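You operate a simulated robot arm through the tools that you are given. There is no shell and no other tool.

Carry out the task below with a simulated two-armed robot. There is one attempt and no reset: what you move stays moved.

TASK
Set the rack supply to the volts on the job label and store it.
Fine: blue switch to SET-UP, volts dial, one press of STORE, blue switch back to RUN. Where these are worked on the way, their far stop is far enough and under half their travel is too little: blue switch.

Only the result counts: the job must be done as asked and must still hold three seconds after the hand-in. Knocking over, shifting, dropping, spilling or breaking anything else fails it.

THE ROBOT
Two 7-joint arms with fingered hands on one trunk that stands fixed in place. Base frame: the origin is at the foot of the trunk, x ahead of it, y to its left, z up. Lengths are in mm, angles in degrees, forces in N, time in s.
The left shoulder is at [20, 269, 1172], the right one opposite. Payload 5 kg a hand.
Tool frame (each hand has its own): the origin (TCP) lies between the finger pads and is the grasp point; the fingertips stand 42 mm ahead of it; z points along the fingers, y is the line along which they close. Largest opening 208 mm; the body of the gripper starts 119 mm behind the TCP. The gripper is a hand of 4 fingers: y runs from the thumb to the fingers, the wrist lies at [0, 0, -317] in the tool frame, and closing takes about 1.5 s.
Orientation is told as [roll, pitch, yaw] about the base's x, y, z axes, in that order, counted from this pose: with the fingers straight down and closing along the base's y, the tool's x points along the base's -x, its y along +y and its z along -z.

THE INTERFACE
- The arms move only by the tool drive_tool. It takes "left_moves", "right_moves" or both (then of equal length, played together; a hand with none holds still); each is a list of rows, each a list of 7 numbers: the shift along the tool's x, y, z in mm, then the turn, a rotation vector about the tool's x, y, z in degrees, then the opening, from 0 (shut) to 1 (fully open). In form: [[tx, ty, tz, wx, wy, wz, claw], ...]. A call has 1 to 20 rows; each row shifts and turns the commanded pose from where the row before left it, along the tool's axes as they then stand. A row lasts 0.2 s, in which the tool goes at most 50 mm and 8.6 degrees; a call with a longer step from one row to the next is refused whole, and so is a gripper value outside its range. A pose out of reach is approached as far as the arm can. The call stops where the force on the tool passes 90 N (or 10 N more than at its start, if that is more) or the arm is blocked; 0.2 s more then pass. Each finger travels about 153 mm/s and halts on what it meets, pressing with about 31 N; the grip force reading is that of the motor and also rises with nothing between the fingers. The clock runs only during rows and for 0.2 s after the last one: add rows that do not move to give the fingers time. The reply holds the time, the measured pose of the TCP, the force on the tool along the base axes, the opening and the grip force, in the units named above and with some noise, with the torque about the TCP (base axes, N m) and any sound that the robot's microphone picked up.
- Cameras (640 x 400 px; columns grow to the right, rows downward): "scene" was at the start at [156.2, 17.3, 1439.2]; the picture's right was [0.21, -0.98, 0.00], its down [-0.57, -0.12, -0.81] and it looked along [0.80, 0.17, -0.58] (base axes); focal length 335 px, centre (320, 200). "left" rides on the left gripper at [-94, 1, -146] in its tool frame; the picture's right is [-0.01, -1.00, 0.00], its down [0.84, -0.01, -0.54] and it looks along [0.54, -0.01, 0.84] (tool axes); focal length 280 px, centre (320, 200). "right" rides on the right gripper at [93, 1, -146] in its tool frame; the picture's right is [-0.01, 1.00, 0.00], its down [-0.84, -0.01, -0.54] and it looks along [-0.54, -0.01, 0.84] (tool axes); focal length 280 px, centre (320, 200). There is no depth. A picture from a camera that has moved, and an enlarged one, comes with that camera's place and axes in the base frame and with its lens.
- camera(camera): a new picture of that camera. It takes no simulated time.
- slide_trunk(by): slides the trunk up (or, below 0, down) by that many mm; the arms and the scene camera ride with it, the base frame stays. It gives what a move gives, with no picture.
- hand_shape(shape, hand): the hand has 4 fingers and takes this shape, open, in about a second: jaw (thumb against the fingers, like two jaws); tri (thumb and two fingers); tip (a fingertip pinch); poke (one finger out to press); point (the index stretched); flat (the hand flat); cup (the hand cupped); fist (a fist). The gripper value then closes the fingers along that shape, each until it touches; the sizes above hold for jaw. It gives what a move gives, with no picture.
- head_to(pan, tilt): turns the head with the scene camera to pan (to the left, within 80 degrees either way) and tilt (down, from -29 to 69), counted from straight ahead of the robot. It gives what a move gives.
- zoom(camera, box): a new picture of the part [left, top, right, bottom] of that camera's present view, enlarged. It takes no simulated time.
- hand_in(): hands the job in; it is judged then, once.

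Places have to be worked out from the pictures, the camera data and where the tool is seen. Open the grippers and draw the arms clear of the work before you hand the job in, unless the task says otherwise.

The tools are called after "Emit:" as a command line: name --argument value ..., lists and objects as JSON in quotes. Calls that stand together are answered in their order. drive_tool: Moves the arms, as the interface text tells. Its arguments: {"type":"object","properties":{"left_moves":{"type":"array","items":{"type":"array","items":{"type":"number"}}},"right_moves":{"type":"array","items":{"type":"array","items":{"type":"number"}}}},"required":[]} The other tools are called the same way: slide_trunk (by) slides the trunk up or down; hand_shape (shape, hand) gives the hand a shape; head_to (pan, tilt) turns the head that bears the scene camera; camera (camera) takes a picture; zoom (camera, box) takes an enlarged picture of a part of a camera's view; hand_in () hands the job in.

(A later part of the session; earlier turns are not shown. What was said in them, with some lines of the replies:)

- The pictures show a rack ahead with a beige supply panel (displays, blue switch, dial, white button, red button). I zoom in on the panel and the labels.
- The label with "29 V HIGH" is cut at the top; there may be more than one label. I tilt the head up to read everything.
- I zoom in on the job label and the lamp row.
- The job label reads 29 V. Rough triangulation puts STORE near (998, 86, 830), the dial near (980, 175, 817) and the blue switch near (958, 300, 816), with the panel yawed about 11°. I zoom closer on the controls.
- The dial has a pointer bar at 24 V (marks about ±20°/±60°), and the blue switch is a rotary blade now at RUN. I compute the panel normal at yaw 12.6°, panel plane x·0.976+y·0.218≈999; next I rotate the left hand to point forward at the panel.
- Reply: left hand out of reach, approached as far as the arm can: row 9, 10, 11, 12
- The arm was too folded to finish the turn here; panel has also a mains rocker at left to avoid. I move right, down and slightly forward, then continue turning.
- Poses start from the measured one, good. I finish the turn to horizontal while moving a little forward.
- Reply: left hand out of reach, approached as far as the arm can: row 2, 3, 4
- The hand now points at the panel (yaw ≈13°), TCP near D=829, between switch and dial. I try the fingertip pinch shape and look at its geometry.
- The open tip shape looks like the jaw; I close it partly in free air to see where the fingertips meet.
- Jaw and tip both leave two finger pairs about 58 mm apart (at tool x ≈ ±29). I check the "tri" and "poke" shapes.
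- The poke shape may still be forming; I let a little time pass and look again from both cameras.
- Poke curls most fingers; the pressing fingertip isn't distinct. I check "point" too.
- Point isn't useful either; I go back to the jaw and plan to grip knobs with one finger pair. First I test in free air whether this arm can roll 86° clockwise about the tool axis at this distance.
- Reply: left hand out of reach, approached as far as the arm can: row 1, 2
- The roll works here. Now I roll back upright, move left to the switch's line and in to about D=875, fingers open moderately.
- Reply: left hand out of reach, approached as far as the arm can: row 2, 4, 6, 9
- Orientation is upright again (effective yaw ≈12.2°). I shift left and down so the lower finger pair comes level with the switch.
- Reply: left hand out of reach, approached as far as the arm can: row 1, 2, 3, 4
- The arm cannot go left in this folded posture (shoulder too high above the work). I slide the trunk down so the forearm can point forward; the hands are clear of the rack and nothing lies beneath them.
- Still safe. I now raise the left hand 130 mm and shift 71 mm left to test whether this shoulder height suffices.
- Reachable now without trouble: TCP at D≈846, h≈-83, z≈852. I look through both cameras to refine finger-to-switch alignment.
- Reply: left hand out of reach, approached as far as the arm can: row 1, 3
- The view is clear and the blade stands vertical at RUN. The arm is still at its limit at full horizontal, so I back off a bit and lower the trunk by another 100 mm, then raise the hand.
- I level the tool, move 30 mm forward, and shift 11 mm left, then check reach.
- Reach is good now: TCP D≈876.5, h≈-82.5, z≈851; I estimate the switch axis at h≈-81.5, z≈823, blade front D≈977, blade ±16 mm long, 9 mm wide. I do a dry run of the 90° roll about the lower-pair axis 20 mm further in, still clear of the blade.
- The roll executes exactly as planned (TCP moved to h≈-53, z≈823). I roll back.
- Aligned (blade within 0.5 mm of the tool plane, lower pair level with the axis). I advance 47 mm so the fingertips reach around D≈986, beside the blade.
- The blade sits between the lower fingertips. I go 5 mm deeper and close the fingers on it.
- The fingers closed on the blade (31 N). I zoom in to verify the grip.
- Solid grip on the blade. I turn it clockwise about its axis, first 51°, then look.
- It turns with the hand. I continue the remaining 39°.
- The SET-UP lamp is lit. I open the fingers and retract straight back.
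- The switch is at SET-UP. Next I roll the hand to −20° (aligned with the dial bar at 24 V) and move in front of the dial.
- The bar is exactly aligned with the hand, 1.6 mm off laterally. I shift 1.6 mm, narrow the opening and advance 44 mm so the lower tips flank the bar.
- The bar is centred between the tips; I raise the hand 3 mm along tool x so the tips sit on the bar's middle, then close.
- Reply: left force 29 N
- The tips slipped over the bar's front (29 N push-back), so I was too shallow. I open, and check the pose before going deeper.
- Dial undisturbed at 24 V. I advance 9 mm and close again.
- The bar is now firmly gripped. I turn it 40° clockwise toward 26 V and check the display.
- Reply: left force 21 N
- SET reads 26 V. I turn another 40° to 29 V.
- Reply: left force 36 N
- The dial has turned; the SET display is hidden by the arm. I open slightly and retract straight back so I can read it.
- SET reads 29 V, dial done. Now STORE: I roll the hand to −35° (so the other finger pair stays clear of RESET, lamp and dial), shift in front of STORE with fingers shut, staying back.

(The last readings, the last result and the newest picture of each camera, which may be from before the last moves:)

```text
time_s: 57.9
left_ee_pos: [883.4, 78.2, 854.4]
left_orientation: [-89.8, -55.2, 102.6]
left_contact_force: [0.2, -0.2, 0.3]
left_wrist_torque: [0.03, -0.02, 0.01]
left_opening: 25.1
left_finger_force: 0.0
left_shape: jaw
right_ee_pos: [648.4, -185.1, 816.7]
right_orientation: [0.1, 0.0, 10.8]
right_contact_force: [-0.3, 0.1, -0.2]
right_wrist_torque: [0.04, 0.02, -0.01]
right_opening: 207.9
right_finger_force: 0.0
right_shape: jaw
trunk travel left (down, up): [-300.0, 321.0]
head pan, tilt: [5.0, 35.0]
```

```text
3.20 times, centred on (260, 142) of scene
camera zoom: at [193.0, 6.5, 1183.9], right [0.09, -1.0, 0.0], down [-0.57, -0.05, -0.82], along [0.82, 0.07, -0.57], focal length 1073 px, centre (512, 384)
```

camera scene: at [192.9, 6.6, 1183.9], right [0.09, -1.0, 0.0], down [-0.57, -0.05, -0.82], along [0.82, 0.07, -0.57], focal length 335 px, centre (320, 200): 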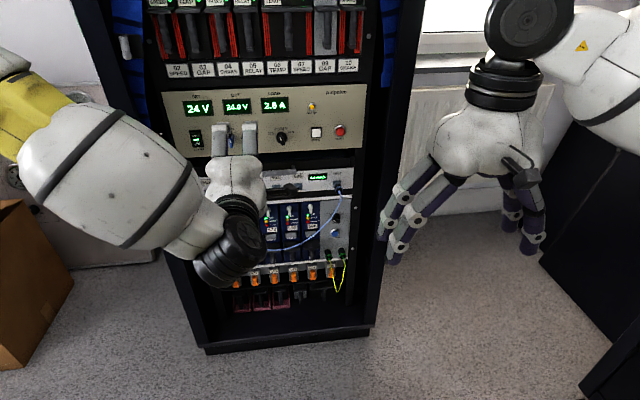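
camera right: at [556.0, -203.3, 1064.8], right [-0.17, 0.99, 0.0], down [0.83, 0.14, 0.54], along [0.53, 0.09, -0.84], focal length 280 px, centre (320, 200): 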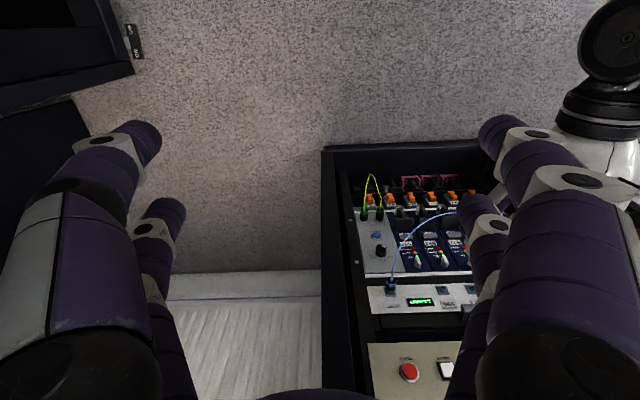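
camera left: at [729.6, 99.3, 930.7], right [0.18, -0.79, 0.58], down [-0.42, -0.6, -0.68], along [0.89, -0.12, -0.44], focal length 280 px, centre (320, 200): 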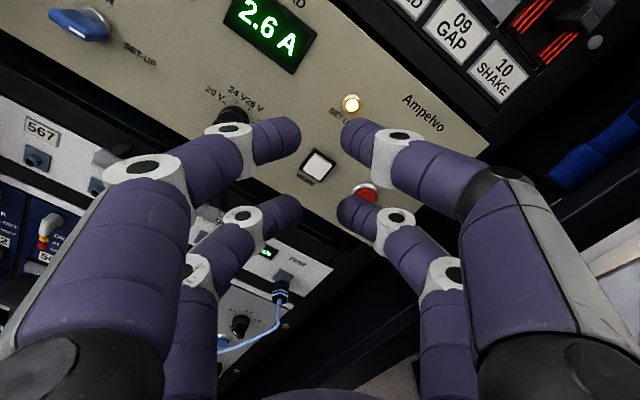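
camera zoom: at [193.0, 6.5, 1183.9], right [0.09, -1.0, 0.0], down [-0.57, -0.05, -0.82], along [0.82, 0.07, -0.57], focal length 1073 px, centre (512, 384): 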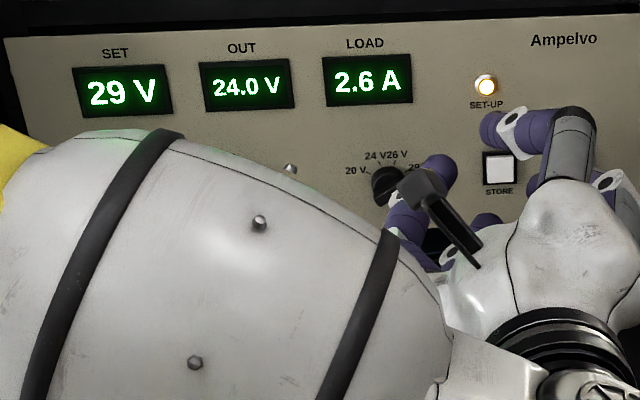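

STORE is centred ahead of the lower pair (tool ≈(31.6, 0.4)), RESET is well off it. I shut the fingers and advance to about 6–8 mm short of the button.

Emit:
drive_tool --left_moves '[[1.5, 0, 0, 0, 0, 0, 0.0], [0, 0, 0, 0, 0, 0, 0.0], [0, 0, 15, 0, 0, 0, 0.0], [0, 0, 15, 0, 0, 0, 0.0], [0, 0, 15, 0, 0, 0, 0.0], [0, 0, 15, 0, 0, 0, 0.0], [0, 0, 0, 0, 0, 0, 0.0]]'

Emit:
zoom --camera "left" --box '[240, 150, 400, 250]'

Emit:
zoom --camera "scene" --box '[160, 80, 360, 205]'

```text
time_s: 59.5
left_ee_pos: [944.3, 90.8, 853.3]
left_orientation: [-89.8, -55.1, 102.6]
left_contact_force: [0.4, 0.0, 0.1]
left_wrist_torque: [0.03, -0.01, -0.03]
left_opening: 0.0
left_finger_force: 30.8
left_shape: jaw
right_ee_pos: [649.0, -186.8, 816.7]
right_orientation: [-0.1, 0.0, 10.6]
right_contact_force: [-0.2, 0.7, 0.7]
right_wrist_torque: [-0.01, 0.0, 0.02]
right_opening: 208.1
right_finger_force: 0.1
right_shape: jaw
trunk travel left (down, up): [-300.0, 321.0]
head pan, tilt: [5.0, 35.0]
```

```text
4.00 times, centred on (320, 200) of left
camera zoom: at [789.5, 111.6, 929.0], right [0.18, -0.79, 0.58], down [-0.42, -0.6, -0.68], along [0.89, -0.12, -0.44], focal length 1122 px, centre (320, 200)
```

zoom: 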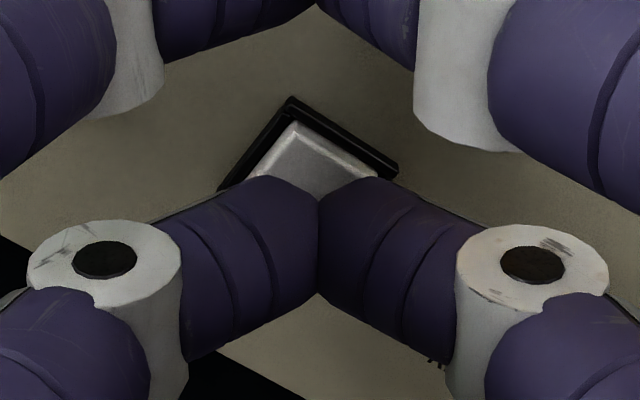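

```text
3.20 times, centred on (260, 142) of scene
camera zoom: at [193.0, 6.7, 1183.9], right [0.09, -1.0, 0.0], down [-0.57, -0.05, -0.82], along [0.82, 0.07, -0.57], focal length 1073 px, centre (512, 384)
```

zoom: 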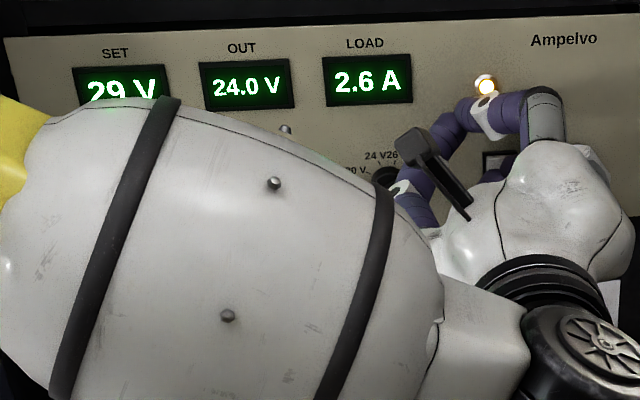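

Clear so far (D≈941, no force). I centre 2 mm and creep forward 6 mm.

Emit:
drive_tool --left_moves '[[-2, 0, 0, 0, 0, 0, 0.0], [0, 0, 3, 0, 0, 0, 0.0], [0, 0, 3, 0, 0, 0, 0.0], [0, 0, 0, 0, 0, 0, 0.0]]'

Emit:
zoom --camera "left" --box '[240, 150, 400, 250]'

```text
time_s: 60.5
left_ee_pos: [948.6, 92.6, 852.7]
left_orientation: [-89.8, -55.2, 102.6]
left_contact_force: [-1.6, -1.0, -0.9]
left_wrist_torque: [-0.02, 0.05, -0.07]
left_opening: 0.1
left_finger_force: 30.6
left_shape: jaw
right_ee_pos: [647.9, -186.4, 816.6]
right_orientation: [0.1, -0.1, 10.7]
right_contact_force: [-0.7, 0.7, 0.0]
right_wrist_torque: [0.01, 0.05, 0.01]
right_opening: 207.6
right_finger_force: 0.1
right_shape: jaw
trunk travel left (down, up): [-300.0, 321.0]
head pan, tilt: [5.0, 35.0]
heard: click
```

```text
4.00 times, centred on (320, 200) of left
camera zoom: at [794.4, 113.8, 930.4], right [0.18, -0.79, 0.58], down [-0.42, -0.6, -0.68], along [0.89, -0.12, -0.44], focal length 1122 px, centre (320, 200)
```

zoom: 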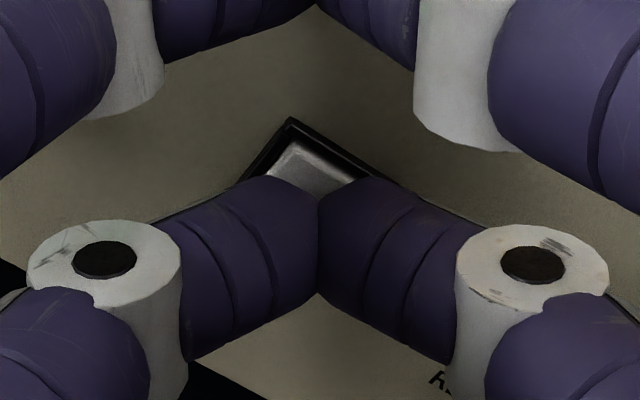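

A click was heard: STORE has been pressed. I retract straight back at once and look.

Emit:
drive_tool --left_moves '[[0, 0, -10, 0, 0, 0, 0.0], [0, 0, -15, 0, 0, 0, 0.0], [0, 0, -20, 0, 0, 0, 0.0], [0, 0, -20, 0, 0, 0, 0.0], [0, 0, 0, 0, 0, 0, 0.1]]'

Emit:
camera --camera "left"

Emit:
zoom --camera "scene" --box '[160, 80, 360, 205]'

```text
time_s: 61.7
left_ee_pos: [886.7, 79.6, 855.7]
left_orientation: [-89.8, -55.0, 102.8]
left_contact_force: [0.1, -0.1, -0.2]
left_wrist_torque: [0.0, 0.0, 0.02]
left_opening: 20.0
left_finger_force: 0.1
left_shape: jaw
right_ee_pos: [649.4, -186.6, 817.9]
right_orientation: [0.1, 0.1, 10.6]
right_contact_force: [0.0, 0.0, 0.1]
right_wrist_torque: [0.07, 0.01, -0.03]
right_opening: 207.7
right_finger_force: 0.1
right_shape: jaw
trunk travel left (down, up): [-300.0, 321.0]
head pan, tilt: [5.0, 35.0]
```

```text
taken
camera left: at [731.4, 100.1, 930.3], right [0.18, -0.79, 0.58], down [-0.42, -0.6, -0.68], along [0.89, -0.12, -0.44], focal length 280 px, centre (320, 200)
```

left: 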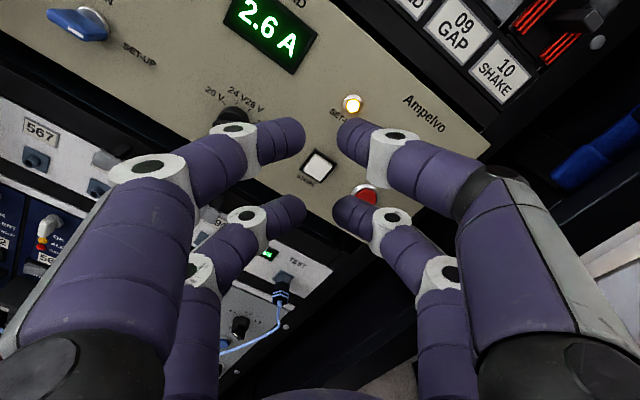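

```text
3.20 times, centred on (260, 142) of scene
camera zoom: at [192.8, 6.6, 1183.9], right [0.09, -1.0, 0.0], down [-0.57, -0.05, -0.82], along [0.82, 0.07, -0.57], focal length 1073 px, centre (512, 384)
```

zoom: 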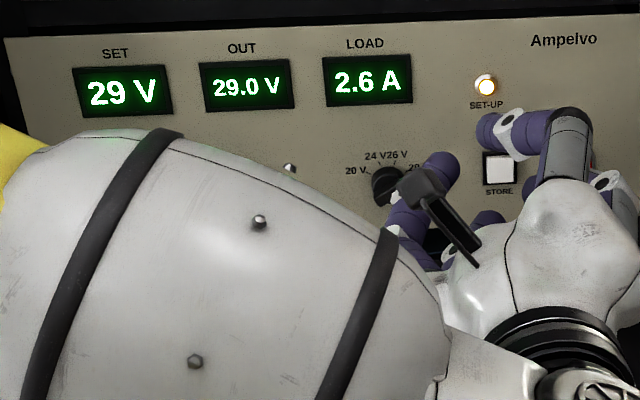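

OUT now shows 29.0 V, so it is stored. I move back left in front of the switch and roll to +90° to grip the blade at SET-UP.

Emit:
drive_tool --left_moves '[[-14, 31.3, 0, 0, 0, 0, 0.2], [-14, 31.3, 0, 0, 0, 0, 0.2], [-14, 31.3, 0, 0, 0, 0, 0.2], [-14, 31.3, 0, 0, 0, 0, 0.2], [-14, 31.3, 0, 0, 0, 0, 0.2], [0, 0, 0, 0, 0, 8.4, 0.2], [0, 0, 0, 0, 0, 8.4, 0.2], [0, 0, 0, 0, 0, 8.4, 0.2], [0, 0, 0, 0, 0, 8.4, 0.2], [0, 0, 0, 0, 0, 8.4, 0.2], [0, 0, 0, 0, 0, 8.4, 0.25], [0, 0, 0, 0, 0, 8.4, 0.25], [0, 0, 0, 0, 0, 8.4, 0.25], [0, 0, 0, 0, 0, 8.4, 0.25], [0, 0, 0, 0, 0, 8.4, 0.25], [0, 0, 0, 0, 0, 8.4, 0.25], [0, 0, 0, 0, 0, 8.4, 0.25], [0, 0, 0, 0, 0, 8.4, 0.25], [0, 0, 0, 0, 0, 8.4, 0.25], [0, 0, 0, 0, 0, 7.4, 0.25]]'

Emit:
camera --camera "left"

Emit:
zoom --camera "left" --box '[240, 130, 400, 230]'

Emit:
zoom --camera "scene" --box '[160, 80, 360, 205]'

```text
time_s: 65.9
left_ee_pos: [848.3, 243.8, 822.8]
left_orientation: [89.9, 0.3, -77.2]
left_contact_force: [0.5, -0.4, 0.6]
left_wrist_torque: [0.0, 0.0, -0.01]
left_opening: 51.6
left_finger_force: 0.2
left_shape: jaw
right_ee_pos: [647.8, -186.5, 816.7]
right_orientation: [0.0, 0.0, 10.6]
right_contact_force: [0.3, -1.4, -0.5]
right_wrist_torque: [-0.01, -0.01, -0.02]
right_opening: 207.6
right_finger_force: 0.1
right_shape: jaw
trunk travel left (down, up): [-300.0, 321.0]
head pan, tilt: [5.0, 35.0]
```

```text
taken
camera left: at [726.1, 119.5, 824.6], right [0.0, -0.01, -1.0], down [-0.71, 0.7, -0.01], along [0.7, 0.71, -0.01], focal length 280 px, centre (320, 200)
```

left: 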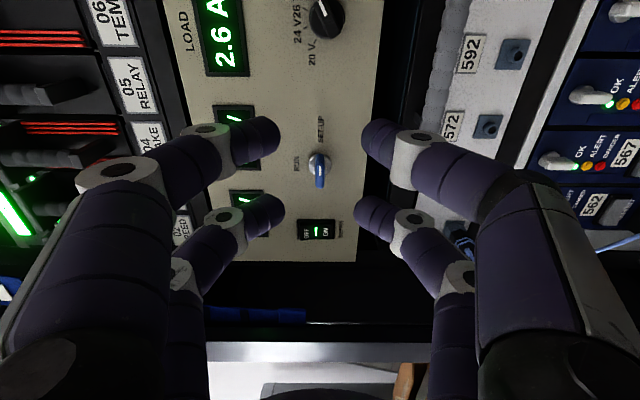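

```text
4.00 times, centred on (320, 180) of left
camera zoom: at [726.1, 119.5, 824.6], right [0.0, -0.01, -1.0], down [-0.71, 0.7, -0.01], along [0.7, 0.71, -0.01], focal length 1122 px, centre (320, 280)
```

zoom: 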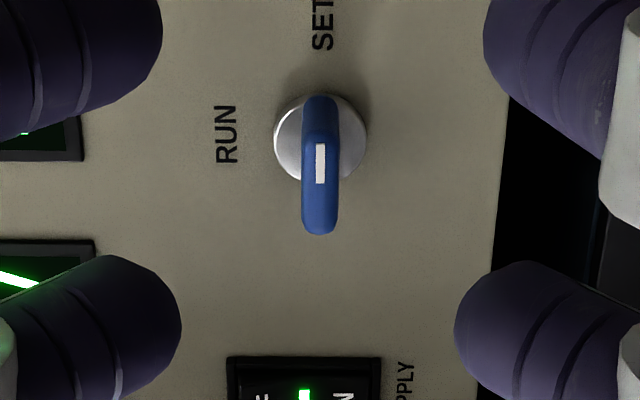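

```text
3.20 times, centred on (260, 142) of scene
camera zoom: at [192.8, 6.6, 1183.9], right [0.09, -1.0, 0.0], down [-0.57, -0.05, -0.82], along [0.82, 0.07, -0.57], focal length 1073 px, centre (512, 384)
```

zoom: 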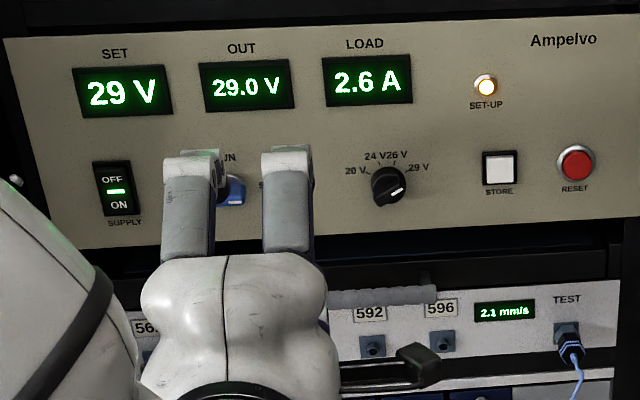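

The blade is at SET-UP and nearly centred. I correct 1.3 mm each way, advance 66 mm, and grip.

Emit:
drive_tool --left_moves '[[1.5, -1.2, 16, 0, 0, 0, 0.25], [0, 0, 17, 0, 0, 0, 0.25], [0, 0, 17, 0, 0, 0, 0.25], [0, 0, 16, 0, 0, 0, 0.25], [0, 0, 0, 0, 0, 0, 0.25], [0, 0, 0, 0, 0, 0, 0.12], [0, 0, 0, 0, 0, 0, 0.0], [0, 0, 0, 0, 0, 0, 0.0], [0, 0, 0, 0, 0, 0, 0.0], [0, 0, 0, 0, 0, 0, 0.0]]'

Emit:
zoom --camera "left" --box '[240, 150, 400, 250]'

```text
time_s: 68.1
left_ee_pos: [910.9, 259.2, 821.6]
left_orientation: [89.9, 0.1, -77.1]
left_contact_force: [8.6, 2.1, 0.2]
left_wrist_torque: [0.03, -0.02, -0.25]
left_opening: 0.0
left_finger_force: 31.2
left_shape: jaw
right_ee_pos: [647.9, -186.7, 817.3]
right_orientation: [0.1, -0.1, 10.6]
right_contact_force: [1.3, -0.4, 0.4]
right_wrist_torque: [0.0, -0.03, -0.01]
right_opening: 207.8
right_finger_force: 0.2
right_shape: jaw
trunk travel left (down, up): [-300.0, 321.0]
head pan, tilt: [5.0, 35.0]
```

```text
4.00 times, centred on (320, 200) of left
camera zoom: at [790.3, 135.9, 822.9], right [0.0, -0.01, -1.0], down [-0.71, 0.7, -0.01], along [0.7, 0.71, -0.01], focal length 1122 px, centre (320, 200)
```

zoom: 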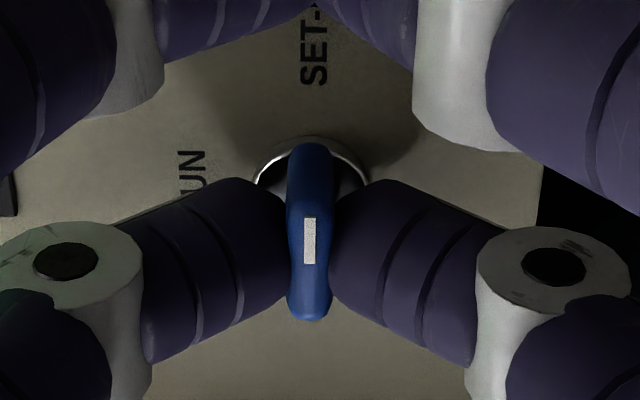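

Good grip on the blade. I turn it back 90° counter-clockwise about its axis.

Emit:
drive_tool --left_moves '[[0.3, 4.3, 0, 0, 0, -8.5, 0.0], [0.3, 4.3, 0, 0, 0, -8.5, 0.0], [0.3, 4.3, 0, 0, 0, -8.5, 0.0], [0.3, 4.3, 0, 0, 0, -8.5, 0.0], [0.3, 4.3, 0, 0, 0, -8.5, 0.0], [0.3, 4.3, 0, 0, 0, -8.5, 0.0], [0.3, 4.3, 0, 0, 0, -8.5, 0.0], [0.3, 4.3, 0, 0, 0, -8.5, 0.0], [0.3, 4.3, 0, 0, 0, -8.5, 0.0], [0.3, 4.3, 0, 0, 0, -8.5, 0.0], [0.2, 2.8, 0, 0, 0, -5.5, 0.0], [0, 0, 0, 0, 0, 0, 0.0]]'

Emit:
zoom --camera "left" --box '[240, 150, 400, 250]'

Emit:
zoom --camera "scene" --box '[160, 80, 360, 205]'

```text
time_s: 70.7
left_ee_pos: [905.0, 286.8, 852.3]
left_orientation: [-79.9, -89.6, 92.7]
left_contact_force: [6.4, -7.7, 6.4]
left_wrist_torque: [-0.18, -0.35, -0.33]
left_opening: 0.0
left_finger_force: 30.9
left_shape: jaw
right_ee_pos: [648.4, -185.9, 816.9]
right_orientation: [0.0, -0.1, 10.6]
right_contact_force: [0.4, -0.5, 0.3]
right_wrist_torque: [-0.01, -0.04, 0.02]
right_opening: 208.2
right_finger_force: 0.0
right_shape: jaw
trunk travel left (down, up): [-300.0, 321.0]
head pan, tilt: [5.0, 35.0]
```

```text
4.00 times, centred on (320, 200) of left
camera zoom: at [763.0, 256.9, 944.9], right [0.22, -0.98, 0.02], down [-0.52, -0.14, -0.84], along [0.82, 0.17, -0.54], focal length 1122 px, centre (320, 200)
```

zoom: 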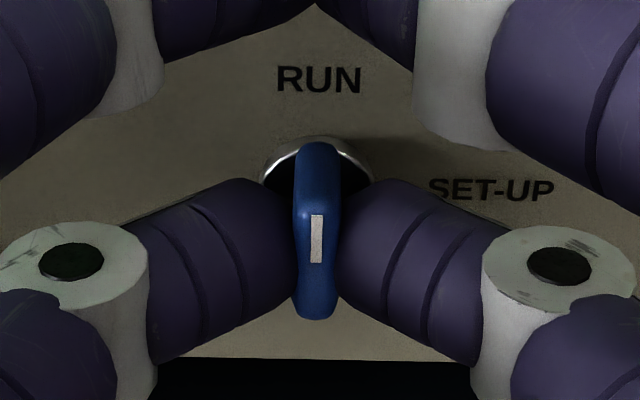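

```text
3.20 times, centred on (260, 142) of scene
camera zoom: at [192.8, 6.2, 1183.9], right [0.09, -1.0, 0.0], down [-0.57, -0.05, -0.82], along [0.82, 0.07, -0.57], focal length 1073 px, centre (512, 384)
```

zoom: 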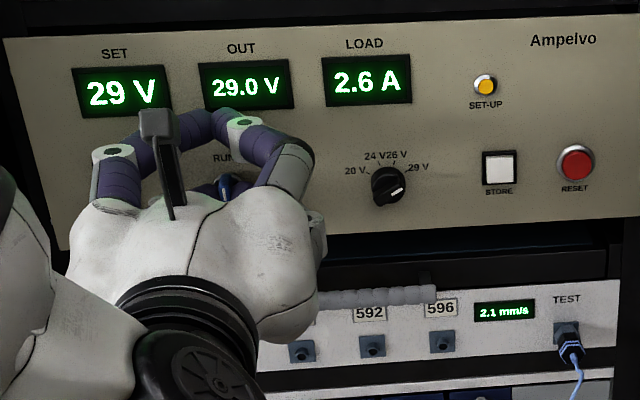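

Blade is back at RUN and the lamp is out. I open the fingers and retract.

Emit:
drive_tool --left_moves '[[0, 0, 0, 0, 0, 0, 0.12], [0, 0, 0, 0, 0, 0, 0.25], [0, 0, 0, 0, 0, 0, 0.25], [0, 0, -15, 0, 0, 0, 0.25], [0, 0, -20, 0, 0, 0, 0.25], [0, 0, -20, 0, 0, 0, 0.25], [0, 0, -20, 0, 0, 0, 0.3], [0, 0, 0, 0, 0, 0, 0.4]]'

Emit:
camera --camera "left"

Emit:
zoom --camera "scene" --box '[160, 80, 360, 205]'

```text
time_s: 72.5
left_ee_pos: [833.2, 271.8, 852.2]
left_orientation: [-76.4, -89.5, 89.2]
left_contact_force: [0.2, 0.5, 0.5]
left_wrist_torque: [0.02, 0.02, 0.0]
left_opening: 82.7
left_finger_force: 0.1
left_shape: jaw
right_ee_pos: [648.8, -187.4, 816.7]
right_orientation: [0.0, 0.0, 10.6]
right_contact_force: [0.2, -0.8, -0.2]
right_wrist_torque: [-0.01, -0.04, 0.01]
right_opening: 207.8
right_finger_force: 0.0
right_shape: jaw
trunk travel left (down, up): [-300.0, 321.0]
head pan, tilt: [5.0, 35.0]
```

```text
taken
camera left: at [689.5, 241.3, 945.0], right [0.22, -0.97, 0.02], down [-0.52, -0.14, -0.84], along [0.82, 0.18, -0.54], focal length 280 px, centre (320, 200)
```

left: 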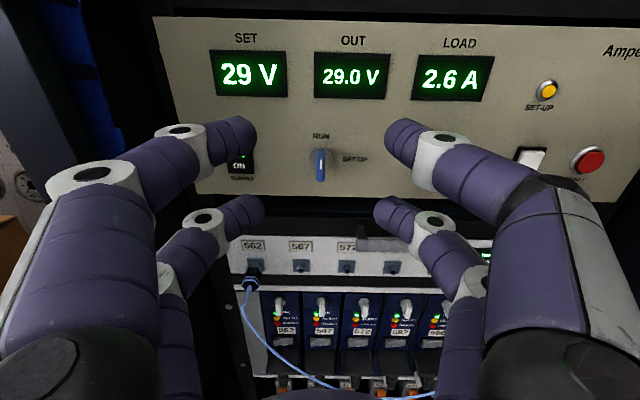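

```text
3.20 times, centred on (260, 142) of scene
camera zoom: at [192.8, 6.7, 1183.9], right [0.09, -1.0, 0.0], down [-0.57, -0.05, -0.82], along [0.82, 0.07, -0.57], focal length 1073 px, centre (512, 384)
```

zoom: 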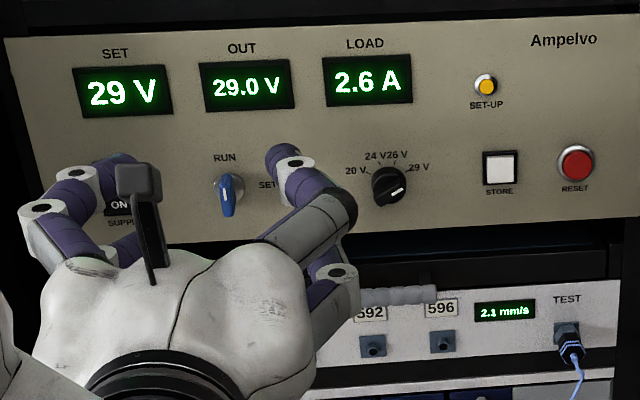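

SET 29 V, OUT 29.0 V, switch at RUN, lamp out. I draw the left arm further back and to the left, hand open, and check the whole scene.

Emit:
drive_tool --left_moves '[[0, 0, -20, 0, 0, 0, 0.5], [0, 0, -20, 0, 0, 0, 0.6], [0, 25, -15, 0, 0, 0, 0.8], [0, 25, -15, 0, 0, 0, 1.0], [0, 25, -10, 0, 0, 0, 1.0], [0, 25, -10, 0, 0, 0, 1.0], [0, 0, 0, 0, 0, 0, 1.0]]'

Emit:
camera --camera "scene"

Emit:
zoom --camera "scene" --box '[140, 0, 380, 205]'

```text
time_s: 74.1
left_ee_pos: [721.8, 327.6, 860.7]
left_orientation: [-35.9, -89.4, 49.2]
left_contact_force: [-0.7, -0.1, -0.3]
left_wrist_torque: [-0.04, 0.01, -0.02]
left_opening: 208.0
left_finger_force: 0.0
left_shape: jaw
left hand out of reach, approached as far as the arm can: row 5, 6
right_ee_pos: [648.6, -187.4, 817.0]
right_orientation: [0.0, 0.0, 10.6]
right_contact_force: [-0.1, 0.3, 0.6]
right_wrist_torque: [0.03, -0.06, 0.02]
right_opening: 207.9
right_finger_force: 0.1
right_shape: jaw
trunk travel left (down, up): [-300.0, 321.0]
head pan, tilt: [5.0, 35.0]
```

```text
taken
camera scene: at [192.7, 6.7, 1183.9], right [0.09, -1.0, 0.0], down [-0.57, -0.05, -0.82], along [0.82, 0.07, -0.57], focal length 335 px, centre (320, 200)
```

scene: 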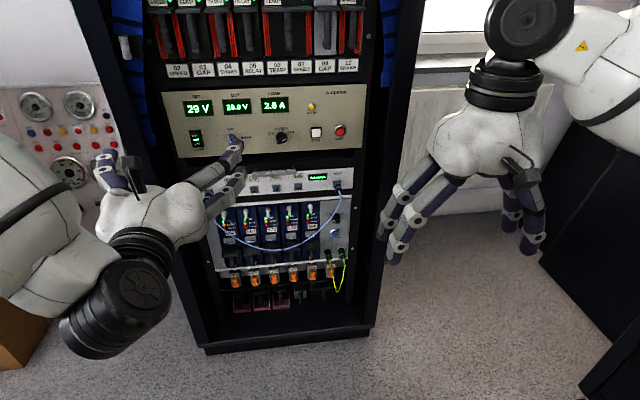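

```text
1.95 times, centred on (260, 102) of scene
camera zoom: at [192.7, 6.7, 1183.9], right [0.09, -1.0, 0.0], down [-0.57, -0.05, -0.82], along [0.82, 0.07, -0.57], focal length 654 px, centre (437, 390)
```

zoom: 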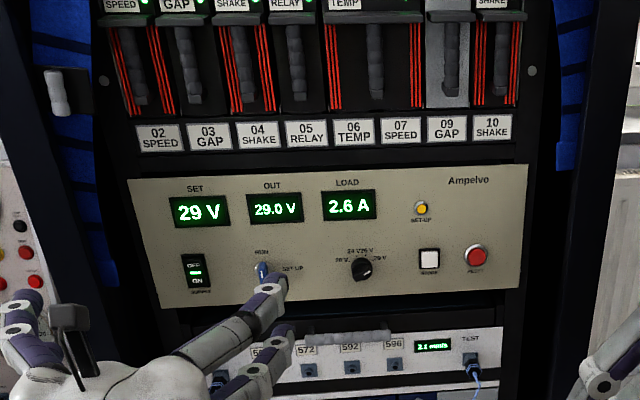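

Hand is clear (tips over 200 mm from the panel), both grippers open, SET 29 V, OUT 29.0 V, lamp off, RUN. I hand in.

Emit:
hand_in

```text
The job is handed in.
```

The rack supply is set to 29 V, the value on the job label (JOB 572), and stored. I have handed the job in.

- **Set-up and volts:** I turned the blue switch to SET-UP and the lamp lit. I then turned the volts dial from 24 V to 29 V, and SET read 29 V.
- **Store:** I pressed STORE once and one click was heard. OUT then changed from 24.0 V to 29.0 V.
- **Back to RUN:** I turned the blue switch back to RUN and the SET-UP lamp went out. In the last picture SET read 29 V and OUT read 29.0 V.

I saw nothing else knocked or moved. Both hands were open and clear of the rack at hand-in. The trunk is 250 mm lower than at the start, because the left arm could not reach the panel from the higher position.
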